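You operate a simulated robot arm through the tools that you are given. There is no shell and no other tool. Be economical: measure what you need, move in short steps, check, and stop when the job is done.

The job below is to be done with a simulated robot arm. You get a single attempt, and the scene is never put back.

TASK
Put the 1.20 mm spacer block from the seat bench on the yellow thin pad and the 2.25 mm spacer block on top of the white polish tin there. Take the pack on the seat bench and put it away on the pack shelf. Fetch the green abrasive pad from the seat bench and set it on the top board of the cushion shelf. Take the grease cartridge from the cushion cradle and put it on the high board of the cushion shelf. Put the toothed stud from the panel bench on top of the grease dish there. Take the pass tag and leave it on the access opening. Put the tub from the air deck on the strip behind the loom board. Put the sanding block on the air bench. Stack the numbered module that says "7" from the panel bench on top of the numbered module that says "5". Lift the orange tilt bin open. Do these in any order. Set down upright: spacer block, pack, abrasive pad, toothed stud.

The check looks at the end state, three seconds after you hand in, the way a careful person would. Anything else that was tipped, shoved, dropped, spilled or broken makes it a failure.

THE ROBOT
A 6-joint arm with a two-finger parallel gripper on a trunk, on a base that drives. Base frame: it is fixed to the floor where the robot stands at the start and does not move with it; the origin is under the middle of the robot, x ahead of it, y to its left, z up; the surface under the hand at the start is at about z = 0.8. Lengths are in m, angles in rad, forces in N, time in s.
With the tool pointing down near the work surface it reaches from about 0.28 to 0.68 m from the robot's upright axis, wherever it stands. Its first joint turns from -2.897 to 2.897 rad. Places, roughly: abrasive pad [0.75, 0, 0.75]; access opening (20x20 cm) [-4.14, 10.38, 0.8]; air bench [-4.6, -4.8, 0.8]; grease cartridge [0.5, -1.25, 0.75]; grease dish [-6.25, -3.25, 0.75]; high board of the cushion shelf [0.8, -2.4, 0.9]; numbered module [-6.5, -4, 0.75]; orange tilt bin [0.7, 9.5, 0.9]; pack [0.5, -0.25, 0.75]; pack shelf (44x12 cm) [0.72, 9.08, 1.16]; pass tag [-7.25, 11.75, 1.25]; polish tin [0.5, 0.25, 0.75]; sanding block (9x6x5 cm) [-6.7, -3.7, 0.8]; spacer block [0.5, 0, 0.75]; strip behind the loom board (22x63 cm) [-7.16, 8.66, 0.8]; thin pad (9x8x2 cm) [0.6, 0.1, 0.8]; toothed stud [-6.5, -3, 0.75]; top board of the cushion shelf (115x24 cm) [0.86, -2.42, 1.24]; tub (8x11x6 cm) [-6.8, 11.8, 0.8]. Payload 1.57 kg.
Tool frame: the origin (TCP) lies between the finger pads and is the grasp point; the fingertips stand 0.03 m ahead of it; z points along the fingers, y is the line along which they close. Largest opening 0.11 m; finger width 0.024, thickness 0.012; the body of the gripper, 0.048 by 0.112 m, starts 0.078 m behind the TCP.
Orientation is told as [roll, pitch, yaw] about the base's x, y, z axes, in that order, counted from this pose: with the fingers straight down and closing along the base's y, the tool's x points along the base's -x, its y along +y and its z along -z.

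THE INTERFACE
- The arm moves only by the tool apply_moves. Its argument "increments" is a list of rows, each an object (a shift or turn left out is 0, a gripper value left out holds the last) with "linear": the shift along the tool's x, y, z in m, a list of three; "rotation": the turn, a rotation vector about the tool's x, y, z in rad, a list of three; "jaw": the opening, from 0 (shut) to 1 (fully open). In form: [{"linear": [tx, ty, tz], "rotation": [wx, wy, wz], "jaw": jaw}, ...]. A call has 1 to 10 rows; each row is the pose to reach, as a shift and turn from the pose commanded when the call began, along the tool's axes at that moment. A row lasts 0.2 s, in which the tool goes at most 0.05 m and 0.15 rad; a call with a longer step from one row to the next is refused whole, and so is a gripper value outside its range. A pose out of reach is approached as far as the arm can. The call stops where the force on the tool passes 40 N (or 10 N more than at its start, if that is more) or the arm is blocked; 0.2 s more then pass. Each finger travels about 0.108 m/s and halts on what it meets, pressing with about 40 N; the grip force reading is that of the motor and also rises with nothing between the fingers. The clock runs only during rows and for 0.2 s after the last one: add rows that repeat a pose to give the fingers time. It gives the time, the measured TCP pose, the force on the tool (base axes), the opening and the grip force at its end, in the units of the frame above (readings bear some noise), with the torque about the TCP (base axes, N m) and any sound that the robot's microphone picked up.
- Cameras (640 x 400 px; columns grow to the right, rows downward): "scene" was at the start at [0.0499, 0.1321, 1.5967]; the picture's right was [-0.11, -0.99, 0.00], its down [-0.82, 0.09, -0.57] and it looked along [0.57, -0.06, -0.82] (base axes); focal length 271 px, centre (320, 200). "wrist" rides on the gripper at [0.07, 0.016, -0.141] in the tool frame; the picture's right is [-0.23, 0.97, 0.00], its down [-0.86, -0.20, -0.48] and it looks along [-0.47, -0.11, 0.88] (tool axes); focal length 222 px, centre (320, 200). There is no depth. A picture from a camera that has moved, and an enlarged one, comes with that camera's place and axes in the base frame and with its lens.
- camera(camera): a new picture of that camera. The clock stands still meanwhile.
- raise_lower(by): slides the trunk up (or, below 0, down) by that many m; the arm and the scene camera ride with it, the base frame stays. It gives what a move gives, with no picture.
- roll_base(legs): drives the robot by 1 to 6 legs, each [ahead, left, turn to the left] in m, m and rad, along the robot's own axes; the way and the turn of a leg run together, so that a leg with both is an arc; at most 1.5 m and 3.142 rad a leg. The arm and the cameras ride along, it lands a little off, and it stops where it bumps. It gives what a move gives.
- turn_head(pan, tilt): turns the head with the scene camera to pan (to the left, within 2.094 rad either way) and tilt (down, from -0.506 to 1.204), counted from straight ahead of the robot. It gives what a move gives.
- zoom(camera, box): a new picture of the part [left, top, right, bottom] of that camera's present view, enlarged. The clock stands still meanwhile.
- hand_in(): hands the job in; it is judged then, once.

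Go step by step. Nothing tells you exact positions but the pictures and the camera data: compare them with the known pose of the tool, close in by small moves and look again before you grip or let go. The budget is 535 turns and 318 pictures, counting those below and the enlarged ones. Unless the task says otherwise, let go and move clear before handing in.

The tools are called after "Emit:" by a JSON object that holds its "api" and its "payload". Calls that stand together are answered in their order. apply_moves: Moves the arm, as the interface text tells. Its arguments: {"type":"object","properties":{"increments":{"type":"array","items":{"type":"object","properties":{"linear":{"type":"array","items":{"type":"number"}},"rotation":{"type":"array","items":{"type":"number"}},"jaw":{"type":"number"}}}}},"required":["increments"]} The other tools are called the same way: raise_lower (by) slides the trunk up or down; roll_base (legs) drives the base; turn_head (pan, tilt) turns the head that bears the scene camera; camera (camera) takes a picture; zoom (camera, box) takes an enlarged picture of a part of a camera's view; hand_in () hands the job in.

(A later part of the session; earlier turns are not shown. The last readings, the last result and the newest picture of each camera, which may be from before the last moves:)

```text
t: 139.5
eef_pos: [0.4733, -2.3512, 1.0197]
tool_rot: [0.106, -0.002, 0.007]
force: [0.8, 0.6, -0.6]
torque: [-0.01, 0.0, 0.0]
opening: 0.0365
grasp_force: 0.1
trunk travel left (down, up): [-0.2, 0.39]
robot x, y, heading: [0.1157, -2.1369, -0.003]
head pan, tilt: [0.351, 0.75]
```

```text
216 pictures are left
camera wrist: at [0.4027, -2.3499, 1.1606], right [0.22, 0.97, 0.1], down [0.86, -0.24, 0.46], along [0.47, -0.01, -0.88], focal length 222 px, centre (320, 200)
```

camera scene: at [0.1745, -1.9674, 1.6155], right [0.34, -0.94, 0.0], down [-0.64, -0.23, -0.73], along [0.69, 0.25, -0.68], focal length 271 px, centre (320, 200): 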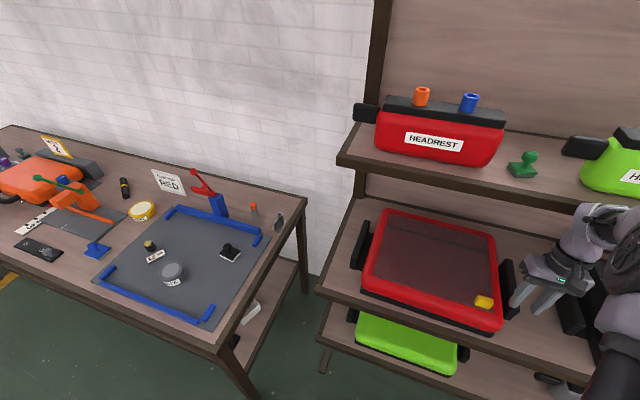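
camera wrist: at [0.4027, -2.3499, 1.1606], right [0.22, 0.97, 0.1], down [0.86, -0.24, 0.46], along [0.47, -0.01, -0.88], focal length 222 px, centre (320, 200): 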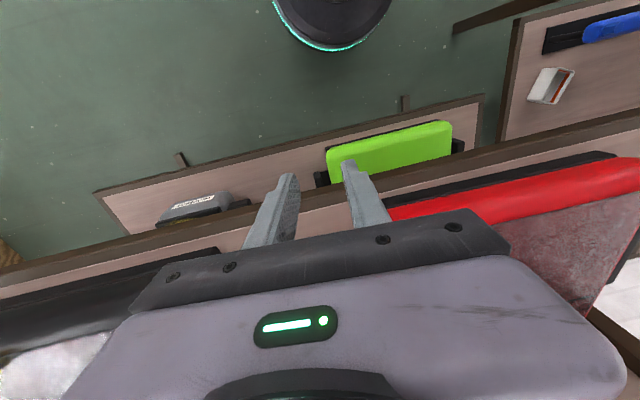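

I'll straighten the tool, then reproduce an earlier camera pose to compare the case's position with the original picture.

Emit:
{"api": "apply_moves", "payload": {"increments": [{"linear": [0.0, 0, -0.02], "rotation": [0.1, 0, 0]}, {"linear": [0.03, 0, -0.04], "rotation": [0.105, 0, 0]}]}}

Emit:
{"api": "raise_lower", "payload": {"by": 0.25}}

Emit:
{"api": "roll_base", "payload": {"legs": [[0.0385, -0.094, 0]]}}

Emit:
{"api": "turn_head", "payload": {"pan": 0.3, "tilt": 0.75}}

Emit:
{"api": "camera", "payload": {"camera": "scene"}}

```text
t: 140.1
eef_pos: [0.4428, -2.3559, 1.058]
tool_rot: [-0.001, -0.004, 0.005]
force: [0.1, -0.3, 0.0]
torque: [0.04, -0.06, 0.03]
opening: 0.0363
grasp_force: 0.1
trunk travel left (down, up): [-0.2, 0.39]
robot x, y, heading: [0.1153, -2.139, 0.001]
head pan, tilt: [0.351, 0.75]
```

```text
t: 142.7
eef_pos: [0.4445, -2.356, 1.3084]
tool_rot: [0.002, -0.002, 0.008]
force: [0.3, 0.1, -0.4]
torque: [-0.02, -0.02, 0.02]
opening: 0.0365
grasp_force: 0.1
trunk travel left (down, up): [-0.45, 0.14]
robot x, y, heading: [0.1165, -2.1396, -0.003]
head pan, tilt: [0.351, 0.75]
```

```text
t: 143.8
eef_pos: [0.4823, -2.4505, 1.3071]
tool_rot: [0.001, -0.001, 0.007]
force: [-0.2, 0.1, -0.1]
torque: [-0.01, 0.03, 0.01]
opening: 0.0364
grasp_force: 0.2
trunk travel left (down, up): [-0.45, 0.14]
robot x, y, heading: [0.1561, -2.2334, -0.001]
head pan, tilt: [0.351, 0.75]
```

```text
t: 144.5
eef_pos: [0.4824, -2.4501, 1.308]
tool_rot: [0.002, -0.002, 0.008]
force: [-0.6, -0.4, 0.5]
torque: [0.01, 0.0, 0.04]
opening: 0.0362
grasp_force: 0.0
trunk travel left (down, up): [-0.45, 0.14]
robot x, y, heading: [0.153, -2.2342, 0.003]
head pan, tilt: [0.3, 0.75]
```

```text
215 pictures are left
camera scene: at [0.2124, -2.0687, 1.8632], right [0.29, -0.96, 0.0], down [-0.65, -0.2, -0.73], along [0.7, 0.21, -0.68], focal length 271 px, centre (320, 200)
```

scene: 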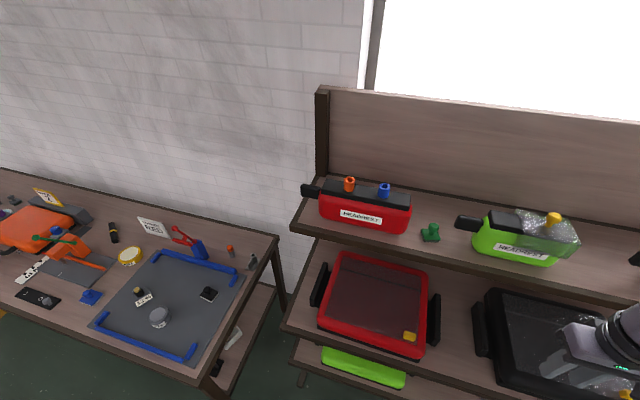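

Compared with the original, the case is about 2 cm left and 1 cm toward me. I'll recreate the other, zoomed reference view for a finer comparison.

Emit:
{"api": "roll_base", "payload": {"legs": [[-0.177, 0, 0], [0, -0.276, 0]]}}

Emit:
{"api": "raise_lower", "payload": {"by": -0.25}}

Emit:
{"api": "turn_head", "payload": {"pan": 0.099, "tilt": 0.85}}

Emit:
{"api": "zoom", "payload": {"camera": "scene", "box": [160, 30, 480, 300]}}

```text
t: 147.5
eef_pos: [0.305, -2.7237, 1.3073]
tool_rot: [0.003, -0.002, 0.005]
force: [0.3, -0.6, 0.5]
torque: [0.02, 0.01, -0.02]
opening: 0.0362
grasp_force: 0.0
trunk travel left (down, up): [-0.45, 0.14]
robot x, y, heading: [-0.019, -2.5042, -0.002]
head pan, tilt: [0.3, 0.75]
```

```text
t: 150.1
eef_pos: [0.3038, -2.7218, 1.0571]
tool_rot: [0.003, -0.001, 0.006]
force: [0.0, -0.3, 0.4]
torque: [0.0, -0.02, -0.02]
opening: 0.0364
grasp_force: 0.1
trunk travel left (down, up): [-0.2, 0.39]
robot x, y, heading: [-0.0236, -2.502, -0.002]
head pan, tilt: [0.3, 0.75]
```

```text
t: 150.8
eef_pos: [0.3045, -2.7228, 1.0576]
tool_rot: [0.002, -0.003, 0.005]
force: [-0.4, -0.3, 0.9]
torque: [-0.03, -0.03, -0.01]
opening: 0.0364
grasp_force: 0.1
trunk travel left (down, up): [-0.2, 0.39]
robot x, y, heading: [-0.0237, -2.5047, 0.0]
head pan, tilt: [0.099, 0.85]
```

```text
1.48 times, centred on (320, 165) of scene
camera zoom: at [0.0338, -2.3572, 1.6052], right [0.09, -1.0, 0.0], down [-0.75, -0.07, -0.66], along [0.66, 0.06, -0.75], focal length 402 px, centre (320, 252)
```

zoom: 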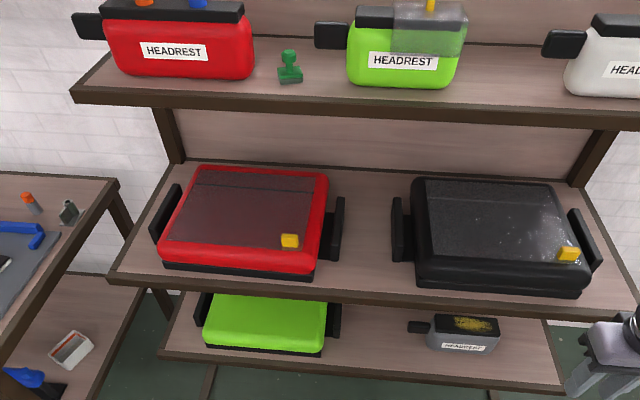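

Finer comparison: the case needs about 1.5 cm more in -y with a slight ccw turn. A gentle push on the front of its left bar does both.

Emit:
{"api": "roll_base", "payload": {"legs": [[0, 0.367, 0], [0.138, 0, 0]]}}

Emit:
{"api": "apply_moves", "payload": {"increments": [{"linear": [0.0, 0.045, 0], "jaw": 0}, {"linear": [0.0, 0.09, 0]}, {"linear": [0.0, 0.135, 0]}, {"linear": [0.0, 0.18, 0]}, {"linear": [0.0, 0.225, 0]}, {"linear": [0.0, 0.27, 0]}, {"linear": [0.0, 0.315, 0]}, {"linear": [0.0, 0.36, 0]}, {"linear": [0.0, 0.405, 0]}, {"linear": [0.0, 0.45, 0]}]}}

```text
t: 154.1
eef_pos: [0.4459, -2.357, 1.0579]
tool_rot: [0.002, -0.001, 0.003]
force: [0.1, -0.7, -0.2]
torque: [0.0, 0.01, 0.01]
opening: 0.0364
grasp_force: 0.1
trunk travel left (down, up): [-0.2, 0.39]
robot x, y, heading: [0.1179, -2.1401, -0.009]
head pan, tilt: [0.099, 0.85]
```

```text
t: 156.3
eef_pos: [0.4419, -1.9053, 1.0587]
tool_rot: [0.0, -0.001, 0.004]
force: [0.0, 0.3, 0.1]
torque: [-0.04, 0.02, 0.02]
opening: 0.0
grasp_force: 21.5
trunk travel left (down, up): [-0.2, 0.39]
robot x, y, heading: [0.1145, -2.1409, -0.012]
head pan, tilt: [0.099, 0.85]
```

Emit:
{"api": "apply_moves", "payload": {"increments": [{"linear": [-0.02, 0.035, 0]}, {"linear": [-0.06, 0.05, 0]}, {"linear": [-0.1, 0.05, 0]}, {"linear": [-0.14, 0.05, 0]}, {"linear": [-0.18, 0.05, 0]}, {"linear": [-0.213, 0.05, 0.02]}, {"linear": [-0.213, 0.05, 0.05]}]}}

Emit:
{"api": "camera", "payload": {"camera": "wrist"}}

```text
t: 157.9
eef_pos: [0.6557, -1.855, 1.0097]
tool_rot: [0.003, -0.002, 0.004]
force: [-0.4, 0.5, 0.1]
torque: [0.01, 0.0, 0.0]
opening: 0.0
grasp_force: 21.1
trunk travel left (down, up): [-0.2, 0.39]
robot x, y, heading: [0.1176, -2.1389, -0.007]
head pan, tilt: [0.099, 0.85]
```

```text
213 pictures are left
camera wrist: at [0.5852, -1.8386, 1.15], right [0.22, 0.97, 0.0], down [0.86, -0.2, 0.48], along [0.47, -0.11, -0.88], focal length 222 px, centre (320, 200)
```

wrist: 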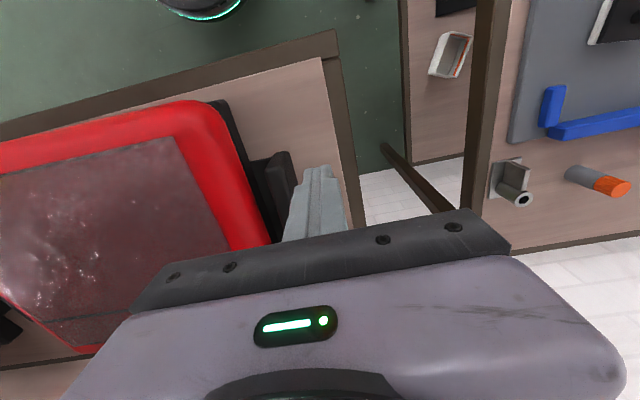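

Emit:
{"api": "apply_moves", "payload": {"increments": [{"linear": [-0.008, 0.003, 0.03]}, {"linear": [-0.008, 0.003, 0.06]}, {"linear": [-0.008, 0.003, 0.083]}, {"linear": [-0.008, -0.005, 0.083]}, {"linear": [-0.008, -0.01, 0.083]}]}}

Emit:
{"api": "camera", "payload": {"camera": "wrist"}}

```text
t: 159.1
eef_pos: [0.6641, -1.8638, 0.9256]
tool_rot: [0.002, -0.001, 0.003]
force: [0.4, -0.4, -0.8]
torque: [0.01, 0.02, 0.05]
opening: 0.0
grasp_force: 21.1
trunk travel left (down, up): [-0.2, 0.39]
robot x, y, heading: [0.1153, -2.1375, -0.008]
head pan, tilt: [0.099, 0.85]
```

```text
212 pictures are left
camera wrist: at [0.5933, -1.849, 1.0669], right [0.22, 0.97, 0.0], down [0.86, -0.2, 0.48], along [0.47, -0.11, -0.88], focal length 222 px, centre (320, 200)
```

wrist: 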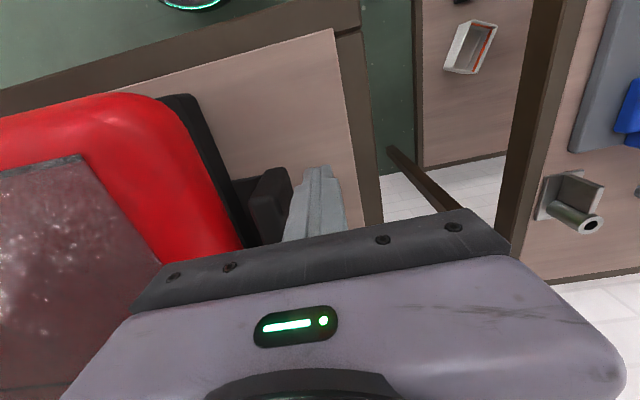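

Emit:
{"api": "apply_moves", "payload": {"increments": [{"linear": [0, -0.003, 0]}, {"linear": [0, -0.006, 0]}]}}

Emit:
{"api": "apply_moves", "payload": {"increments": [{"linear": [0, -0.003, 0]}, {"linear": [0, -0.006, 0]}]}}

```text
t: 159.7
eef_pos: [0.664, -1.8706, 0.9262]
tool_rot: [0.001, -0.001, 0.004]
force: [-0.1, 0.3, 0.9]
torque: [0.01, 0.01, 0.0]
opening: 0.0
grasp_force: 21.0
trunk travel left (down, up): [-0.2, 0.39]
robot x, y, heading: [0.12, -2.1394, -0.008]
head pan, tilt: [0.099, 0.85]
```

```text
t: 160.3
eef_pos: [0.6636, -1.8768, 0.9248]
tool_rot: [0.001, -0.001, 0.003]
force: [0.7, 1.2, -0.1]
torque: [-0.02, -0.02, 0.01]
opening: 0.0
grasp_force: 21.0
trunk travel left (down, up): [-0.2, 0.39]
robot x, y, heading: [0.1168, -2.1361, -0.004]
head pan, tilt: [0.099, 0.85]
```

Emit:
{"api": "apply_moves", "payload": {"increments": [{"linear": [0, -0.002, 0]}, {"linear": [0, -0.004, 0]}]}}

Emit:
{"api": "apply_moves", "payload": {"increments": [{"linear": [0, -0.002, 0]}, {"linear": [0, -0.004, 0]}]}}

Emit:
{"api": "camera", "payload": {"camera": "wrist"}}

```text
t: 160.9
eef_pos: [0.662, -1.8802, 0.9263]
tool_rot: [0.0, -0.002, 0.004]
force: [-1.9, 5.6, 1.0]
torque: [-0.08, -0.01, -0.09]
opening: 0.0001
grasp_force: 21.1
trunk travel left (down, up): [-0.2, 0.39]
robot x, y, heading: [0.1167, -2.1381, -0.006]
head pan, tilt: [0.099, 0.85]
```

```text
t: 161.5
eef_pos: [0.663, -1.8849, 0.926]
tool_rot: [0.001, -0.002, 0.002]
force: [0.1, 5.9, 0.5]
torque: [-0.07, -0.03, -0.11]
opening: 0.0
grasp_force: 21.4
trunk travel left (down, up): [-0.2, 0.39]
robot x, y, heading: [0.1164, -2.1376, -0.006]
head pan, tilt: [0.099, 0.85]
```

```text
211 pictures are left
camera wrist: at [0.5931, -1.8684, 1.0668], right [0.22, 0.97, 0.0], down [0.86, -0.2, 0.48], along [0.47, -0.11, -0.88], focal length 222 px, centre (320, 200)
```

wrist: 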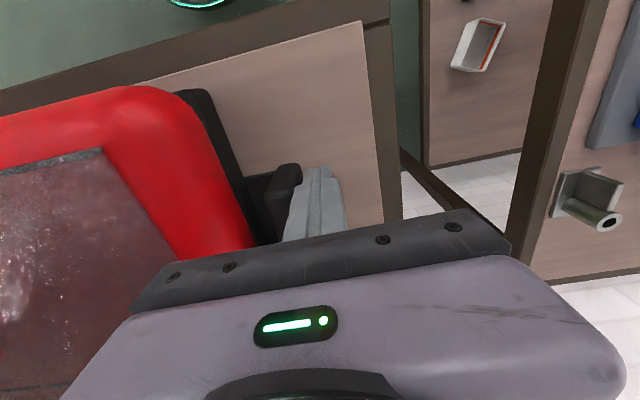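

Emit:
{"api": "apply_moves", "payload": {"increments": [{"linear": [0, -0.003, 0]}, {"linear": [0, -0.006, 0]}, {"linear": [0, -0.009, 0]}, {"linear": [0, -0.005, 0]}, {"linear": [0, 0.005, 0]}, {"linear": [0, 0.015, 0]}]}}

Emit:
{"api": "apply_moves", "payload": {"increments": [{"linear": [0.02, 0.01, -0.03]}, {"linear": [0.04, 0.01, -0.06]}, {"linear": [0.06, 0.01, -0.09]}, {"linear": [0.09, 0.01, -0.12]}, {"linear": [0.13, 0.0, -0.12]}, {"linear": [0.17, 0.0, -0.12]}, {"linear": [0.21, 0.0, -0.12]}]}}

```text
t: 162.9
eef_pos: [0.6647, -1.8709, 0.9259]
tool_rot: [0.0, 0.0, 0.004]
force: [-0.1, 0.4, 0.0]
torque: [0.0, 0.0, 0.0]
opening: 0.0
grasp_force: 21.2
trunk travel left (down, up): [-0.2, 0.39]
robot x, y, heading: [0.1188, -2.1372, -0.008]
head pan, tilt: [0.099, 0.85]
```

```text
t: 164.5
eef_pos: [0.4527, -1.8726, 1.0466]
tool_rot: [0.002, -0.002, 0.003]
force: [0.9, -0.7, 0.5]
torque: [0.02, 0.03, 0.0]
opening: 0.0
grasp_force: 21.3
trunk travel left (down, up): [-0.2, 0.39]
robot x, y, heading: [0.1179, -2.1376, -0.004]
head pan, tilt: [0.099, 0.85]
```

Emit:
{"api": "roll_base", "payload": {"legs": [[-0.138, 0, 0], [0, -0.374, 0]]}}

Emit:
{"api": "zoom", "payload": {"camera": "scene", "box": [160, 30, 480, 300]}}

```text
t: 167.8
eef_pos: [0.3128, -2.2471, 1.046]
tool_rot: [0.002, -0.002, -0.003]
force: [-0.1, 0.4, 0.1]
torque: [0.0, 0.0, -0.01]
opening: 0.0003
grasp_force: 21.2
trunk travel left (down, up): [-0.2, 0.39]
robot x, y, heading: [-0.0244, -2.5117, -0.014]
head pan, tilt: [0.099, 0.85]
```

```text
1.48 times, centred on (320, 165) of scene
camera zoom: at [0.0334, -2.3655, 1.6052], right [0.09, -1.0, 0.0], down [-0.75, -0.07, -0.66], along [0.66, 0.06, -0.75], focal length 402 px, centre (320, 252)
```

zoom: 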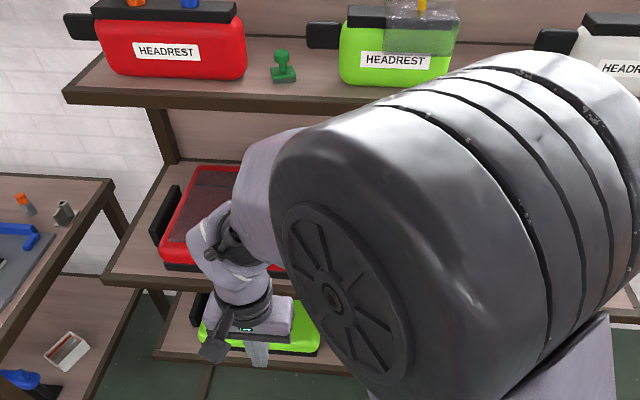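

Left side now matches the original. I'll move the arm aside to check the right side.

Emit:
{"api": "apply_moves", "payload": {"increments": [{"linear": [0.0, -0.045, 0]}, {"linear": [0.0, -0.09, 0]}, {"linear": [0.0, -0.135, 0]}, {"linear": [0.0, -0.18, 0]}, {"linear": [0.0, -0.225, 0]}, {"linear": [0.0, -0.27, 0]}, {"linear": [0.0, -0.315, 0]}, {"linear": [0.0, -0.36, 0]}, {"linear": [0.0, -0.405, 0]}, {"linear": [0.0, -0.45, 0]}]}}

Emit:
{"api": "zoom", "payload": {"camera": "scene", "box": [160, 30, 480, 300]}}

```text
t: 170.0
eef_pos: [0.3107, -2.6993, 1.0449]
tool_rot: [0.003, -0.001, -0.002]
force: [1.1, -0.1, -0.2]
torque: [-0.03, 0.0, 0.0]
opening: 0.0001
grasp_force: 21.2
trunk travel left (down, up): [-0.2, 0.39]
robot x, y, heading: [-0.0242, -2.5145, -0.014]
head pan, tilt: [0.099, 0.85]
```

```text
1.48 times, centred on (320, 165) of scene
camera zoom: at [0.0335, -2.3657, 1.6052], right [0.09, -1.0, 0.0], down [-0.75, -0.07, -0.66], along [0.66, 0.06, -0.75], focal length 402 px, centre (320, 252)
```

zoom: 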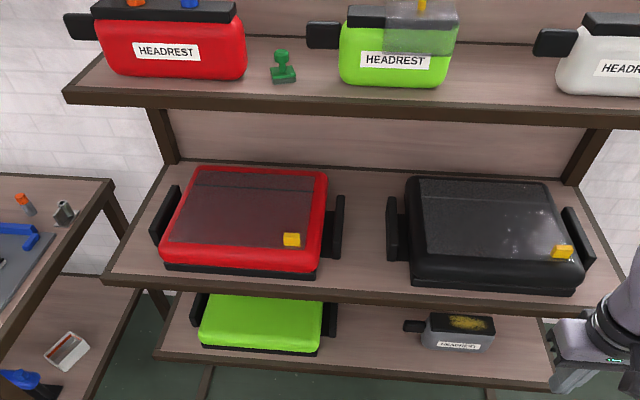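

The case is back within a few millimetres. Now I'll fetch the cartridge again from the cradle.

Emit:
{"api": "roll_base", "payload": {"legs": [[0, 1.22, 0.01]]}}

Emit:
{"api": "apply_moves", "payload": {"increments": [{"linear": [-0.03, 0.035, 0], "jaw": 0.55}, {"linear": [-0.06, 0.07, 0]}, {"linear": [-0.09, 0.105, 0]}, {"linear": [-0.12, 0.14, 0]}, {"linear": [-0.15, 0.175, 0]}, {"linear": [-0.18, 0.21, 0.0]}, {"linear": [-0.21, 0.245, 0.0]}, {"linear": [-0.23, 0.27, 0.03]}]}}

Emit:
{"api": "camera", "payload": {"camera": "wrist"}}

```text
t: 176.1
eef_pos: [0.3206, -1.4852, 1.0465]
tool_rot: [0.0, -0.002, 0.011]
force: [0.2, -1.0, 0.1]
torque: [-0.02, 0.0, -0.01]
opening: 0.0
grasp_force: 21.2
trunk travel left (down, up): [-0.2, 0.39]
robot x, y, heading: [-0.0166, -1.3052, 0.004]
head pan, tilt: [0.099, 0.85]
```

```text
t: 177.9
eef_pos: [0.5465, -1.2122, 1.0144]
tool_rot: [0.0, 0.0, 0.009]
force: [-0.1, -1.0, -0.4]
torque: [-0.03, 0.0, -0.02]
opening: 0.0605
grasp_force: 0.1
trunk travel left (down, up): [-0.2, 0.39]
robot x, y, heading: [-0.019, -1.3051, 0.002]
head pan, tilt: [0.099, 0.85]
```

```text
208 pictures are left
camera wrist: at [0.477, -1.1951, 1.1555], right [0.22, 0.98, 0.0], down [0.86, -0.19, 0.48], along [0.47, -0.1, -0.88], focal length 222 px, centre (320, 200)
```

wrist: 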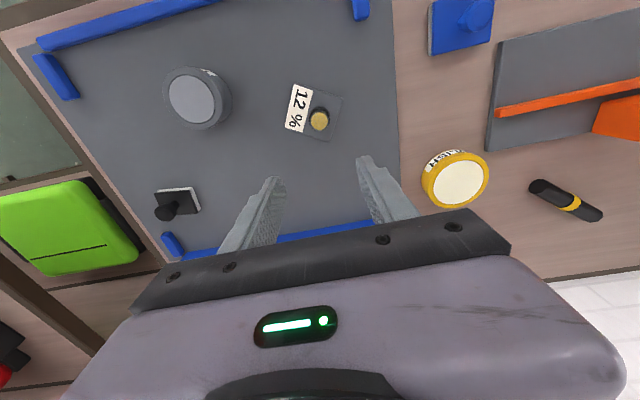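

Emit:
{"api": "apply_moves", "payload": {"increments": [{"linear": [0.02, 0.006, 0.02]}, {"linear": [0.02, 0.006, 0.06]}, {"linear": [0.02, 0.006, 0.06]}]}}

Emit:
{"api": "camera", "payload": {"camera": "wrist"}}

```text
t: 178.7
eef_pos: [0.5269, -1.204, 0.9564]
tool_rot: [0.003, -0.002, 0.011]
force: [-0.3, -0.2, 0.0]
torque: [0.0, 0.0, 0.0]
opening: 0.0604
grasp_force: 0.0
trunk travel left (down, up): [-0.2, 0.39]
robot x, y, heading: [-0.0179, -1.303, -0.001]
head pan, tilt: [0.099, 0.85]
```

```text
207 pictures are left
camera wrist: at [0.4561, -1.189, 1.0966], right [0.22, 0.98, 0.0], down [0.86, -0.19, 0.48], along [0.47, -0.1, -0.88], focal length 222 px, centre (320, 200)
```

wrist: 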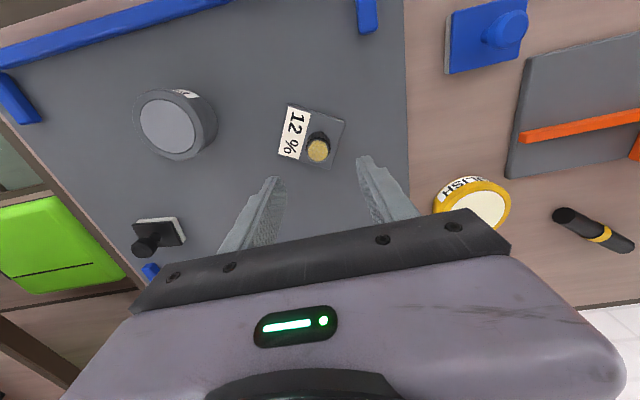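

Emit:
{"api": "apply_moves", "payload": {"increments": [{"linear": [0.0055, 0.0, 0.04]}, {"linear": [0.0055, 0.0, 0.08]}, {"linear": [0.0055, 0.0, 0.098]}, {"linear": [0.0055, 0.0, 0.098]}]}}

Emit:
{"api": "zoom", "payload": {"camera": "wrist", "box": [220, 100, 420, 240]}}

```text
t: 179.7
eef_pos: [0.5225, -1.2056, 0.8565]
tool_rot: [0.002, -0.001, 0.009]
force: [0.3, -0.2, -0.4]
torque: [0.0, 0.02, 0.0]
opening: 0.0604
grasp_force: 0.2
trunk travel left (down, up): [-0.2, 0.39]
robot x, y, heading: [-0.0131, -1.3028, -0.007]
head pan, tilt: [0.099, 0.85]
```

```text
2.86 times, centred on (320, 170) of wrist
camera zoom: at [0.4513, -1.1901, 0.9985], right [0.22, 0.98, 0.0], down [0.86, -0.19, 0.48], along [0.47, -0.1, -0.88], focal length 635 px, centre (320, 286)
```

zoom: 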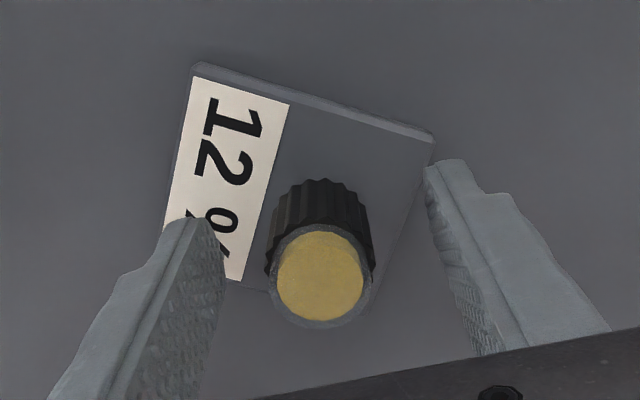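

Emit:
{"api": "apply_moves", "payload": {"increments": [{"jaw": 0.0}, {"jaw": 0.0}, {"jaw": 0.0}, {"jaw": 0.0}]}}

Emit:
{"api": "apply_moves", "payload": {"increments": [{"linear": [0, 0, -0.04]}, {"linear": [0, 0, -0.08]}, {"linear": [0, 0, -0.12]}, {"linear": [0.0, 0, -0.16]}, {"linear": [0.04, 0, -0.18]}, {"linear": [0.08, 0, -0.2]}, {"linear": [0.12, 0, -0.22]}, {"linear": [0.13, 0, -0.24]}]}}

```text
t: 180.7
eef_pos: [0.523, -1.2058, 0.8567]
tool_rot: [0.002, -0.001, 0.011]
force: [0.5, 0.6, 0.2]
torque: [-0.03, 0.01, -0.02]
opening: 0.028
grasp_force: 37.7
trunk travel left (down, up): [-0.2, 0.39]
robot x, y, heading: [-0.0163, -1.3062, -0.0]
head pan, tilt: [0.099, 0.85]
```

```text
t: 182.5
eef_pos: [0.3923, -1.208, 1.0977]
tool_rot: [0.0, 0.001, 0.01]
force: [-0.3, -0.5, -0.8]
torque: [0.01, -0.01, 0.0]
opening: 0.0277
grasp_force: 38.6
trunk travel left (down, up): [-0.2, 0.39]
robot x, y, heading: [-0.0186, -1.3059, 0.001]
head pan, tilt: [0.099, 0.85]
```

Held and raised. I'll drive back to the shelf gap.

Emit:
{"api": "roll_base", "payload": {"legs": [[0, -1.205, -0.01]]}}

Emit:
{"api": "apply_moves", "payload": {"increments": [{"linear": [-0.045, 0, 0]}, {"linear": [-0.09, 0, 0]}, {"linear": [-0.135, 0, 0]}, {"linear": [-0.18, 0, 0]}, {"linear": [-0.215, 0, 0]}, {"linear": [-0.215, 0, 0]}]}}

Emit:
{"api": "camera", "payload": {"camera": "wrist"}}

```text
t: 188.6
eef_pos: [0.3891, -2.4083, 1.0967]
tool_rot: [0.002, -0.001, 0.003]
force: [-0.5, 0.1, -1.1]
torque: [0.0, 0.02, 0.03]
opening: 0.0277
grasp_force: 37.7
trunk travel left (down, up): [-0.2, 0.39]
robot x, y, heading: [-0.0191, -2.5004, -0.009]
head pan, tilt: [0.099, 0.85]
```

```text
t: 190.0
eef_pos: [0.6025, -2.4066, 1.0981]
tool_rot: [0.001, 0.001, 0.004]
force: [0.2, -0.1, -0.6]
torque: [0.0, 0.01, -0.01]
opening: 0.0276
grasp_force: 38.4
trunk travel left (down, up): [-0.2, 0.39]
robot x, y, heading: [-0.0175, -2.4995, -0.006]
head pan, tilt: [0.099, 0.85]
```

```text
205 pictures are left
camera wrist: at [0.5326, -2.3899, 1.2397], right [0.22, 0.97, 0.0], down [0.86, -0.2, 0.48], along [0.47, -0.11, -0.88], focal length 222 px, centre (320, 200)
```

wrist: 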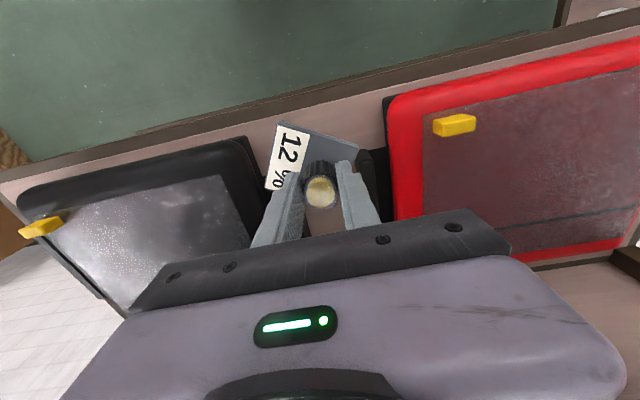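

The view matches the original closely. I'll turn the plate square to the board, move in to x≈0.635 and descend.

Emit:
{"api": "apply_moves", "payload": {"increments": [{"linear": [-0.01, -0.003, 0.0], "rotation": [0, 0, -0.125]}, {"linear": [-0.02, -0.006, 0.02], "rotation": [0, 0, -0.25]}, {"linear": [-0.033, -0.006, 0.05], "rotation": [0, 0, -0.375]}, {"linear": [-0.033, -0.006, 0.09], "rotation": [0, 0, -0.5]}, {"linear": [-0.033, -0.006, 0.13], "rotation": [0, 0, -0.5]}, {"linear": [-0.033, -0.006, 0.145], "rotation": [0, 0, -0.5]}]}}

Emit:
{"api": "camera", "payload": {"camera": "wrist"}}

```text
t: 191.4
eef_pos: [0.6368, -2.4118, 0.9527]
tool_rot: [0.0, -0.001, 0.504]
force: [0.3, 0.3, -0.6]
torque: [0.02, 0.01, 0.01]
opening: 0.0272
grasp_force: 38.1
trunk travel left (down, up): [-0.2, 0.39]
robot x, y, heading: [-0.0199, -2.5018, -0.005]
head pan, tilt: [0.099, 0.85]
```

```text
204 pictures are left
camera wrist: at [0.5667, -2.4309, 1.0941], right [-0.27, 0.96, 0.0], down [0.84, 0.24, 0.48], along [0.46, 0.13, -0.88], focal length 222 px, centre (320, 200)
```

wrist: 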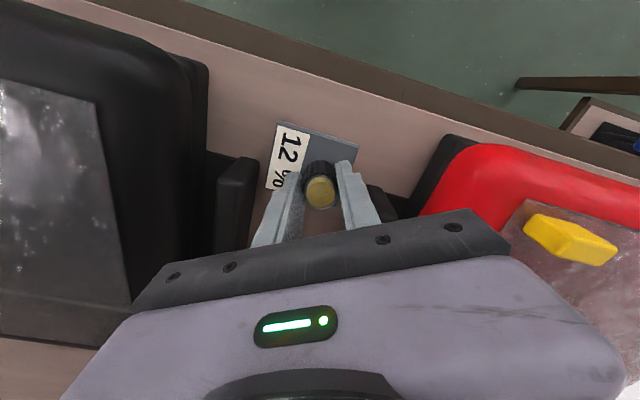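

Emit:
{"api": "apply_moves", "payload": {"increments": [{"linear": [0.016, 0.002, 0.0]}, {"linear": [0.016, 0.002, 0.012]}, {"linear": [0.016, 0.002, 0.022]}, {"linear": [0.016, 0.002, 0.025]}]}}

Emit:
{"api": "apply_moves", "payload": {"increments": [{"linear": [0, 0, 0.0015]}, {"linear": [0, 0, 0.003]}]}}

Emit:
{"api": "camera", "payload": {"camera": "wrist"}}

```text
t: 192.4
eef_pos: [0.6209, -2.418, 0.9319]
tool_rot: [-0.005, -0.008, 0.506]
force: [1.2, -1.2, 35.7]
torque: [0.44, 0.23, -0.01]
opening: 0.0277
grasp_force: 37.8
trunk travel left (down, up): [-0.2, 0.39]
robot x, y, heading: [-0.0223, -2.4958, -0.005]
head pan, tilt: [0.099, 0.85]
```

```text
t: 192.9
eef_pos: [0.6241, -2.4176, 0.9309]
tool_rot: [-0.003, -0.012, 0.504]
force: [-1.2, -0.1, 19.2]
torque: [0.41, 0.45, -0.02]
opening: 0.0271
grasp_force: 37.5
trunk travel left (down, up): [-0.2, 0.39]
robot x, y, heading: [-0.0205, -2.4994, -0.008]
head pan, tilt: [0.099, 0.85]
stopped in row 2: the force on the tool passed its limit at 49 N (the readings are from after the stop); the commanded pose is now the measured one
```

```text
203 pictures are left
camera wrist: at [0.5519, -2.437, 1.0713], right [-0.27, 0.96, 0.0], down [0.84, 0.24, 0.49], along [0.47, 0.13, -0.87], focal length 222 px, centre (320, 200)
```

wrist: 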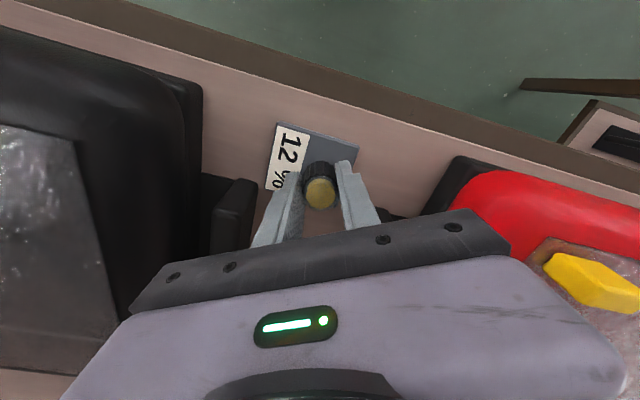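

On the board. I'll ease up and open, then check.

Emit:
{"api": "apply_moves", "payload": {"increments": [{"linear": [0, 0, -0.0015]}, {"linear": [0, 0, -0.0015], "jaw": 0.45}, {"linear": [0, 0, -0.0015], "jaw": 0.45}, {"linear": [0, 0, -0.0015], "jaw": 0.45}]}}

Emit:
{"api": "zoom", "payload": {"camera": "wrist", "box": [200, 80, 440, 240]}}

```text
t: 193.9
eef_pos: [0.6239, -2.4176, 0.9297]
tool_rot: [-0.003, -0.007, 0.506]
force: [-0.7, 0.1, -0.2]
torque: [0.02, 0.01, 0.01]
opening: 0.0497
grasp_force: 0.0
trunk travel left (down, up): [-0.2, 0.39]
robot x, y, heading: [-0.0232, -2.5025, -0.011]
head pan, tilt: [0.099, 0.85]
```

```text
2.50 times, centred on (320, 160) of wrist
camera zoom: at [0.5532, -2.4366, 1.0703], right [-0.27, 0.96, 0.0], down [0.84, 0.24, 0.48], along [0.47, 0.13, -0.87], focal length 555 px, centre (320, 300)
```

zoom: 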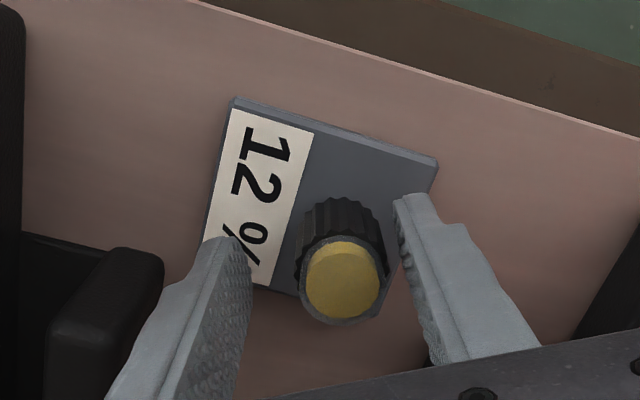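

Released and standing flat. I'll rise straight up, then retract — each as a separate, checked call.

Emit:
{"api": "apply_moves", "payload": {"increments": [{"linear": [0, 0, -0.03]}, {"linear": [0, 0, -0.07]}, {"linear": [0, 0, -0.11]}, {"linear": [0, 0, -0.15]}]}}

```text
t: 194.9
eef_pos: [0.6229, -2.4159, 1.0793]
tool_rot: [0.001, -0.008, 0.504]
force: [-0.1, -0.4, 0.2]
torque: [-0.03, 0.04, 0.01]
opening: 0.0497
grasp_force: 0.0
trunk travel left (down, up): [-0.2, 0.39]
robot x, y, heading: [-0.0168, -2.5007, -0.004]
head pan, tilt: [0.099, 0.85]
```

Emit:
{"api": "apply_moves", "payload": {"increments": [{"linear": [0.0386, 0.0212, 0]}, {"linear": [0.0772, 0.0424, 0], "rotation": [0, 0, 0.125]}, {"linear": [0.1158, 0.0636, 0], "rotation": [0, 0, 0.25]}, {"linear": [0.1544, 0.0848, -0.01], "rotation": [0, 0, 0.375]}, {"linear": [0.193, 0.106, -0.02], "rotation": [0, 0, 0.504]}]}}

Emit:
{"api": "camera", "payload": {"camera": "scene"}}

```text
t: 196.1
eef_pos: [0.4002, -2.4172, 1.0994]
tool_rot: [0.002, -0.007, -0.003]
force: [-0.4, 0.3, 0.1]
torque: [0.02, -0.05, 0.02]
opening: 0.0496
grasp_force: 0.1
trunk travel left (down, up): [-0.2, 0.39]
robot x, y, heading: [-0.0221, -2.4958, -0.006]
head pan, tilt: [0.099, 0.85]
```

```text
201 pictures are left
camera scene: at [0.0349, -2.3521, 1.6053], right [0.09, -1.0, 0.0], down [-0.75, -0.07, -0.66], along [0.66, 0.06, -0.75], focal length 271 px, centre (320, 200)
```

scene: 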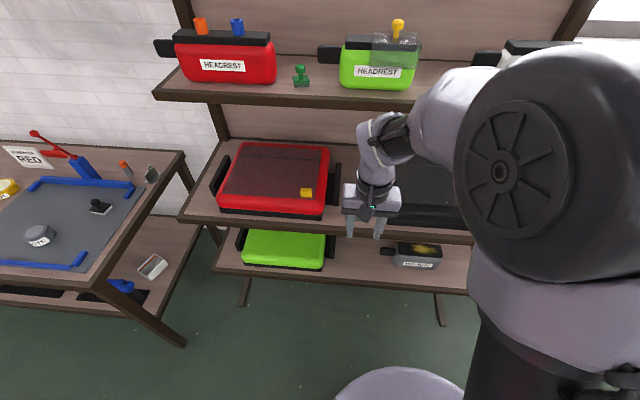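

Cartridge placed and shelf intact. Now drive back to the seat bench for the pack near (0.51, -0.17).

Emit:
{"api": "roll_base", "payload": {"legs": [[0, 1.15, 0], [0, 1.15, 0]]}}

Emit:
{"api": "turn_head", "payload": {"pan": 0.1, "tilt": 0.963}}

Emit:
{"api": "camera", "payload": {"camera": "scene"}}

Emit:
{"api": "camera", "payload": {"camera": "wrist"}}

```text
t: 207.4
eef_pos: [0.4098, -0.0985, 1.098]
tool_rot: [0.001, -0.008, 0.006]
force: [0.5, -0.3, -0.1]
torque: [-0.01, -0.01, 0.01]
opening: 0.0494
grasp_force: 0.1
trunk travel left (down, up): [-0.2, 0.39]
robot x, y, heading: [-0.0108, -0.182, -0.002]
head pan, tilt: [0.099, 0.85]
```

```text
t: 208.1
eef_pos: [0.4099, -0.0991, 1.0974]
tool_rot: [0.003, -0.007, 0.003]
force: [-0.3, -0.3, 0.5]
torque: [0.0, 0.0, -0.01]
opening: 0.0495
grasp_force: 0.0
trunk travel left (down, up): [-0.2, 0.39]
robot x, y, heading: [-0.0148, -0.1821, -0.003]
head pan, tilt: [0.099, 0.963]
```

```text
200 pictures are left
camera scene: at [0.0366, -0.0347, 1.5967], right [0.1, -1.0, 0.0], down [-0.82, -0.08, -0.57], along [0.57, 0.05, -0.82], focal length 271 px, centre (320, 200)
```

scene: 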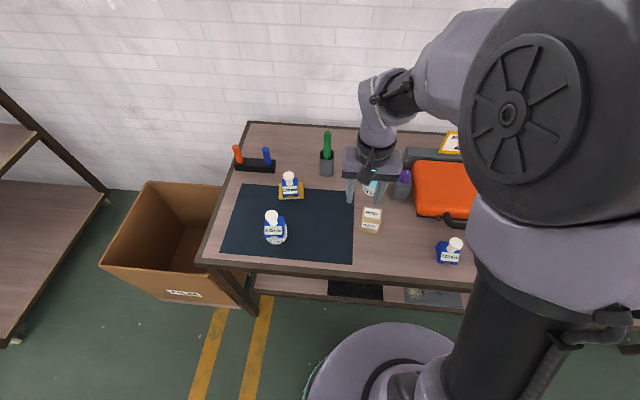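

```text
199 pictures are left
camera wrist: at [0.3382, -0.0827, 1.2389], right [0.22, 0.97, 0.0], down [0.85, -0.2, 0.48], along [0.47, -0.11, -0.87], focal length 222 px, centre (320, 200)
```

wrist: 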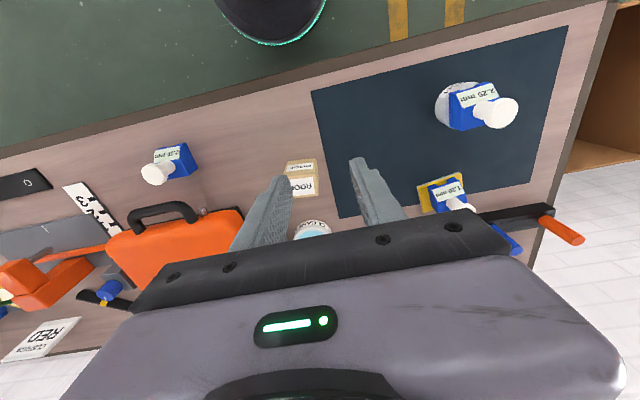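

Emit:
{"api": "apply_moves", "payload": {"increments": [{"linear": [-0.035, -0.02, 0.02], "rotation": [0, 0.007, 0], "jaw": 1.0}, {"linear": [-0.07, -0.04, 0.04], "rotation": [0, 0.007, 0]}, {"linear": [-0.1, -0.06, 0.06], "rotation": [0, 0.007, 0]}, {"linear": [-0.1, -0.06, 0.1], "rotation": [0, 0.007, 0]}]}}

Emit:
{"api": "camera", "payload": {"camera": "wrist"}}

Emit:
{"api": "zoom", "payload": {"camera": "scene", "box": [320, 150, 440, 250]}}

```text
t: 209.1
eef_pos: [0.5111, -0.1578, 0.9985]
tool_rot: [0.0, 0.0, 0.004]
force: [-1.5, 0.2, -0.1]
torque: [0.0, 0.01, -0.01]
opening: 0.1101
grasp_force: 0.1
trunk travel left (down, up): [-0.2, 0.39]
robot x, y, heading: [-0.0124, -0.1802, 0.001]
head pan, tilt: [0.099, 0.963]
```

```text
198 pictures are left
camera wrist: at [0.4412, -0.1424, 1.1398], right [0.22, 0.97, 0.0], down [0.86, -0.2, 0.48], along [0.47, -0.11, -0.88], focal length 222 px, centre (320, 200)
```

wrist: 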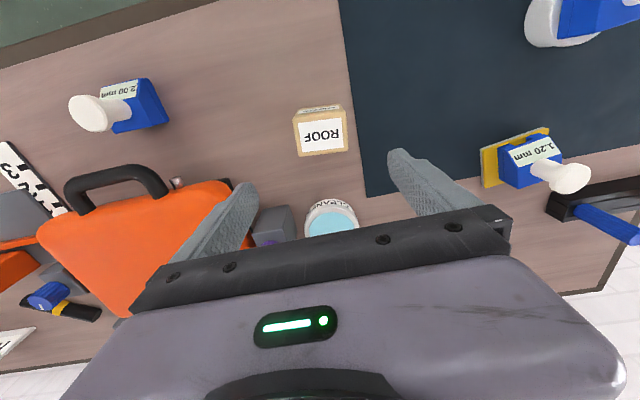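

```text
4.00 times, centred on (380, 200) of scene
camera zoom: at [0.0369, -0.0346, 1.5966], right [0.1, -1.0, 0.0], down [-0.82, -0.08, -0.57], along [0.57, 0.05, -0.82], focal length 1084 px, centre (80, 200)
```

zoom: 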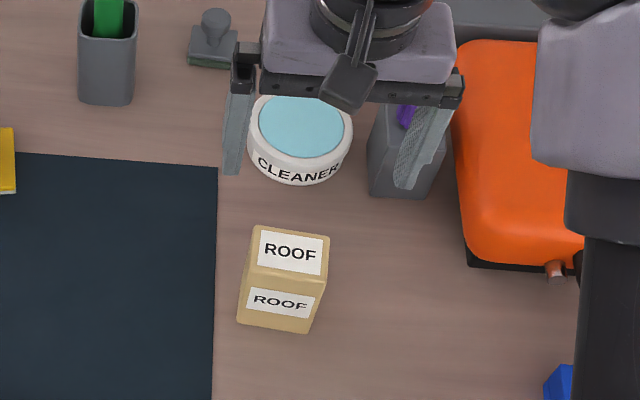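

The pack's top is near (0.493, -0.152, 0.888), about 9 cm tall. I'll descend around it.

Emit:
{"api": "apply_moves", "payload": {"increments": [{"linear": [0.018, 0.006, 0.03], "rotation": [0, 0, 0.04]}, {"linear": [0.018, 0.006, 0.06], "rotation": [0, 0, 0.04]}]}}

Emit:
{"api": "camera", "payload": {"camera": "wrist"}}

```text
t: 209.7
eef_pos: [0.4929, -0.1526, 0.9384]
tool_rot: [0.003, 0.001, -0.039]
force: [-0.7, 0.1, -1.0]
torque: [0.04, 0.04, 0.01]
opening: 0.1102
grasp_force: 0.1
trunk travel left (down, up): [-0.2, 0.39]
robot x, y, heading: [-0.0107, -0.1798, 0.002]
head pan, tilt: [0.099, 0.963]
```

```text
196 pictures are left
camera wrist: at [0.4231, -0.1337, 1.0792], right [0.26, 0.96, 0.0], down [0.85, -0.23, 0.48], along [0.46, -0.12, -0.88], focal length 222 px, centre (320, 200)
```

wrist: 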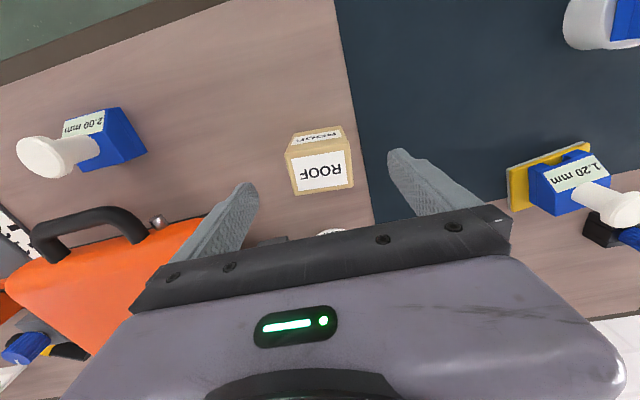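

Emit:
{"api": "apply_moves", "payload": {"increments": [{"linear": [-0.002, 0.002, 0.04]}, {"linear": [-0.002, 0.002, 0.08]}, {"linear": [-0.002, 0.002, 0.08]}]}}

Emit:
{"api": "apply_moves", "payload": {"increments": [{"jaw": 0.0}, {"jaw": 0.0}, {"jaw": 0.0}, {"jaw": 0.0}]}}

Emit:
{"api": "camera", "payload": {"camera": "wrist"}}

```text
t: 210.5
eef_pos: [0.4952, -0.1502, 0.8573]
tool_rot: [0.003, -0.001, -0.036]
force: [-0.2, -0.3, -0.6]
torque: [-0.04, 0.01, 0.01]
opening: 0.1099
grasp_force: 0.0
trunk travel left (down, up): [-0.2, 0.39]
robot x, y, heading: [-0.0141, -0.1789, -0.004]
head pan, tilt: [0.099, 0.963]
```

```text
t: 211.5
eef_pos: [0.4939, -0.15, 0.8572]
tool_rot: [0.0, 0.001, -0.038]
force: [-0.7, -0.5, 0.8]
torque: [-0.08, -0.01, 0.0]
opening: 0.0605
grasp_force: 39.8
trunk travel left (down, up): [-0.2, 0.39]
robot x, y, heading: [-0.0154, -0.1828, -0.005]
head pan, tilt: [0.099, 0.963]
```

```text
195 pictures are left
camera wrist: at [0.4245, -0.1319, 0.9989], right [0.26, 0.96, 0.0], down [0.85, -0.23, 0.48], along [0.46, -0.12, -0.88], focal length 222 px, centre (320, 200)
```

wrist: 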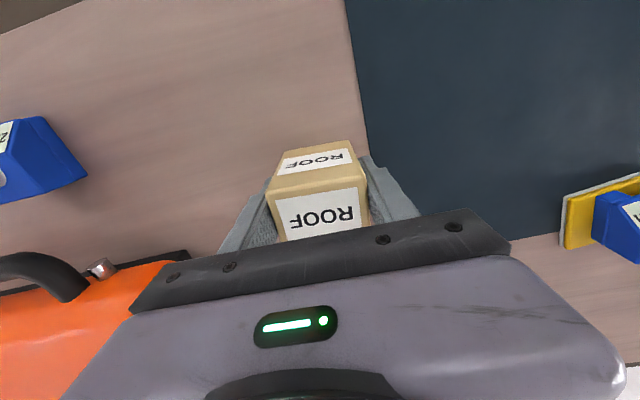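

Gripped at 6 cm width. I'll lift and tuck for the long drive.

Emit:
{"api": "apply_moves", "payload": {"increments": [{"linear": [0, 0, -0.04]}, {"linear": [0, 0, -0.08]}, {"linear": [0, 0, -0.12]}, {"linear": [0.04, 0, -0.15]}, {"linear": [0.08, 0, -0.18]}, {"linear": [0.12, 0, -0.21]}, {"linear": [0.12, 0, -0.25]}, {"linear": [0.12, 0, -0.3]}]}}

Emit:
{"api": "turn_head", "payload": {"pan": 1.5, "tilt": 0.2}}

Emit:
{"api": "camera", "payload": {"camera": "scene"}}

```text
t: 213.3
eef_pos: [0.3728, -0.1457, 1.1598]
tool_rot: [0.002, -0.001, -0.039]
force: [0.2, -0.4, -1.0]
torque: [0.0, 0.01, -0.03]
opening: 0.06
grasp_force: 40.3
trunk travel left (down, up): [-0.2, 0.39]
robot x, y, heading: [-0.0128, -0.1792, -0.008]
head pan, tilt: [0.099, 0.963]
```

```text
t: 214.9
eef_pos: [0.3738, -0.1457, 1.1584]
tool_rot: [0.001, 0.001, -0.036]
force: [0.7, -0.7, -1.1]
torque: [0.03, 0.02, -0.01]
opening: 0.0602
grasp_force: 40.5
trunk travel left (down, up): [-0.2, 0.39]
robot x, y, heading: [-0.0145, -0.1823, -0.003]
head pan, tilt: [1.499, 0.201]
```

```text
194 pictures are left
camera scene: at [-0.0279, 0.0513, 1.6628], right [1.0, -0.08, 0.0], down [-0.02, -0.2, -0.98], along [0.07, 0.98, -0.2], focal length 271 px, centre (320, 200)
```

scene: 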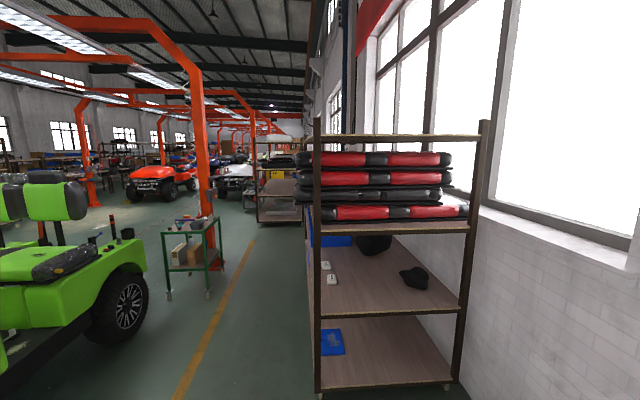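

Emit:
{"api": "zoom", "payload": {"camera": "scene", "box": [150, 100, 350, 300]}}

```text
2.00 times, centred on (250, 200) of scene
camera zoom: at [-0.0279, 0.0513, 1.6628], right [1.0, -0.08, 0.0], down [-0.02, -0.2, -0.98], along [0.07, 0.98, -0.2], focal length 542 px, centre (460, 200)
```

zoom: 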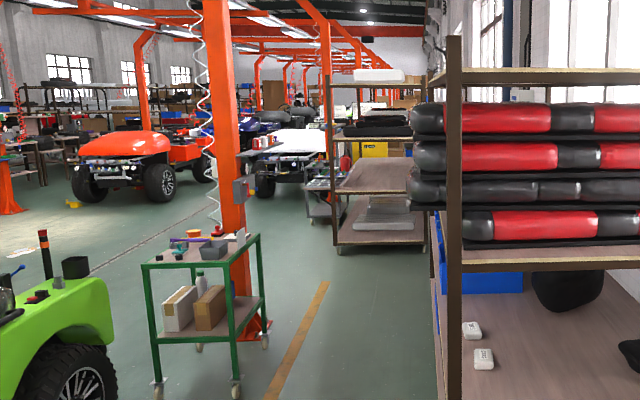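

The corridor at x≈-0.5 is clear up to about y 5; there's a rack across it at y≈5.7. I'll drive up to y≈3.5 and look again.

Emit:
{"api": "roll_base", "payload": {"legs": [[-0.5, 0.8, 0], [0, 1.45, 0], [0, 1.45, 0]]}}

Emit:
{"api": "camera", "payload": {"camera": "scene"}}

```text
t: 223.8
eef_pos: [-0.1186, 1.5006, 1.1604]
tool_rot: [-0.008, -0.005, -0.051]
force: [-4.0, -12.9, 2.0]
torque: [1.86, -0.6, 0.16]
opening: 0.0595
grasp_force: 40.3
trunk travel left (down, up): [-0.2, 0.39]
robot x, y, heading: [-0.5077, 1.477, -0.012]
head pan, tilt: [1.499, 0.201]
stopped in leg 2: the force on the tool passed its limit at 178 N (the readings are from after the stop); the commanded pose is now the measured one
```

```text
192 pictures are left
camera scene: at [-0.5201, 1.7073, 1.6633], right [1.0, -0.08, 0.0], down [-0.02, -0.2, -0.98], along [0.08, 0.98, -0.2], focal length 271 px, centre (320, 200)
```

scene: 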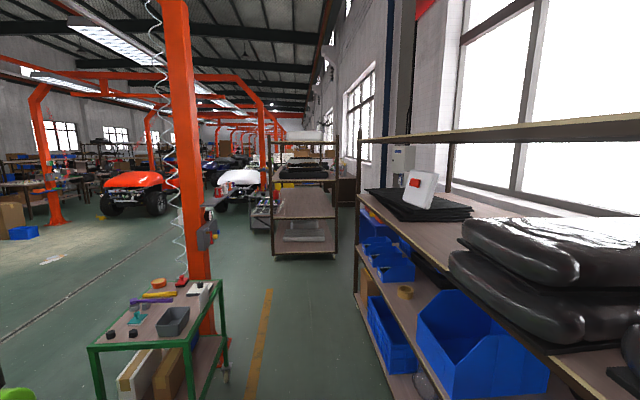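

The hand touched the near rack. Check what was touched.

Emit:
{"api": "camera", "payload": {"camera": "wrist"}}

Emit:
{"api": "turn_head", "payload": {"pan": 0.3, "tilt": 0.6}}

Emit:
{"api": "camera", "payload": {"camera": "scene"}}

```text
191 pictures are left
camera wrist: at [-0.1889, 1.5214, 1.3004], right [0.28, 0.96, -0.01], down [0.84, -0.24, 0.48], along [0.46, -0.14, -0.88], focal length 222 px, centre (320, 200)
```

wrist: 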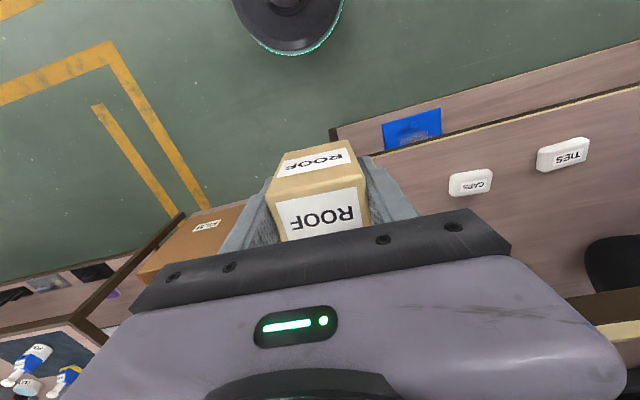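

```text
t: 225.2
eef_pos: [-0.1183, 1.5005, 1.1589]
tool_rot: [-0.01, -0.004, -0.051]
force: [-4.2, -18.4, 1.7]
torque: [2.47, -0.51, 0.12]
opening: 0.0597
grasp_force: 39.9
trunk travel left (down, up): [-0.2, 0.39]
robot x, y, heading: [-0.5046, 1.4787, -0.013]
head pan, tilt: [0.3, 0.6]
```

```text
190 pictures are left
camera scene: at [-0.4431, 1.639, 1.6265], right [0.29, -0.96, 0.0], down [-0.54, -0.16, -0.83], along [0.79, 0.24, -0.56], focal length 271 px, centre (320, 200)
```

scene: 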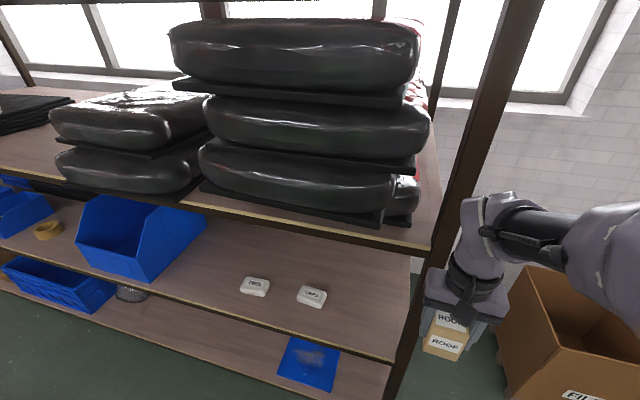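

Only the post was touched. I'll back away, move clear, and turn the robot to face along the corridor so the arm leads.

Emit:
{"api": "roll_base", "payload": {"legs": [[0, -0.35, 0], [-0.1, 0, 0], [0, 0, 1.583]]}}

Emit:
{"api": "turn_head", "payload": {"pan": 0, "tilt": 0.3}}

Emit:
{"api": "camera", "payload": {"camera": "scene"}}

```text
t: 232.1
eef_pos: [-0.6447, 1.5186, 1.1595]
tool_rot: [-0.009, -0.004, 1.545]
force: [-0.4, 0.1, -1.6]
torque: [-0.03, 0.01, -0.01]
opening: 0.0596
grasp_force: 39.7
trunk travel left (down, up): [-0.2, 0.39]
robot x, y, heading: [-0.6103, 1.1309, 1.581]
head pan, tilt: [0.3, 0.6]
```

```text
t: 232.9
eef_pos: [-0.6443, 1.5171, 1.159]
tool_rot: [-0.01, -0.005, 1.545]
force: [-0.8, -0.2, -2.2]
torque: [-0.01, 0.05, -0.04]
opening: 0.0594
grasp_force: 40.0
trunk travel left (down, up): [-0.2, 0.39]
robot x, y, heading: [-0.6093, 1.1239, 1.583]
head pan, tilt: [0.0, 0.3]
```

```text
189 pictures are left
camera scene: at [-0.7529, 1.201, 1.6535], right [1.0, 0.01, 0.0], down [0.0, -0.3, -0.95], along [-0.01, 0.95, -0.3], focal length 271 px, centre (320, 200)
```

scene: 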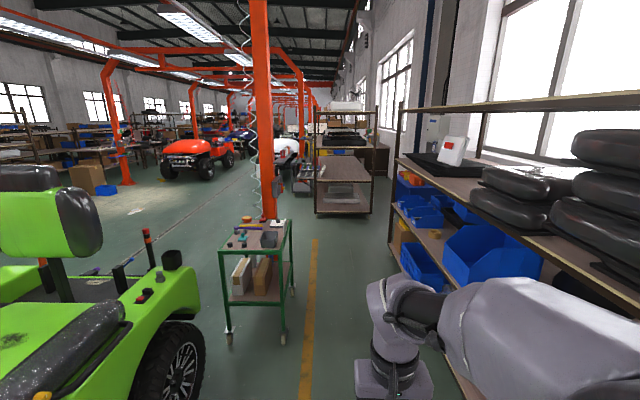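

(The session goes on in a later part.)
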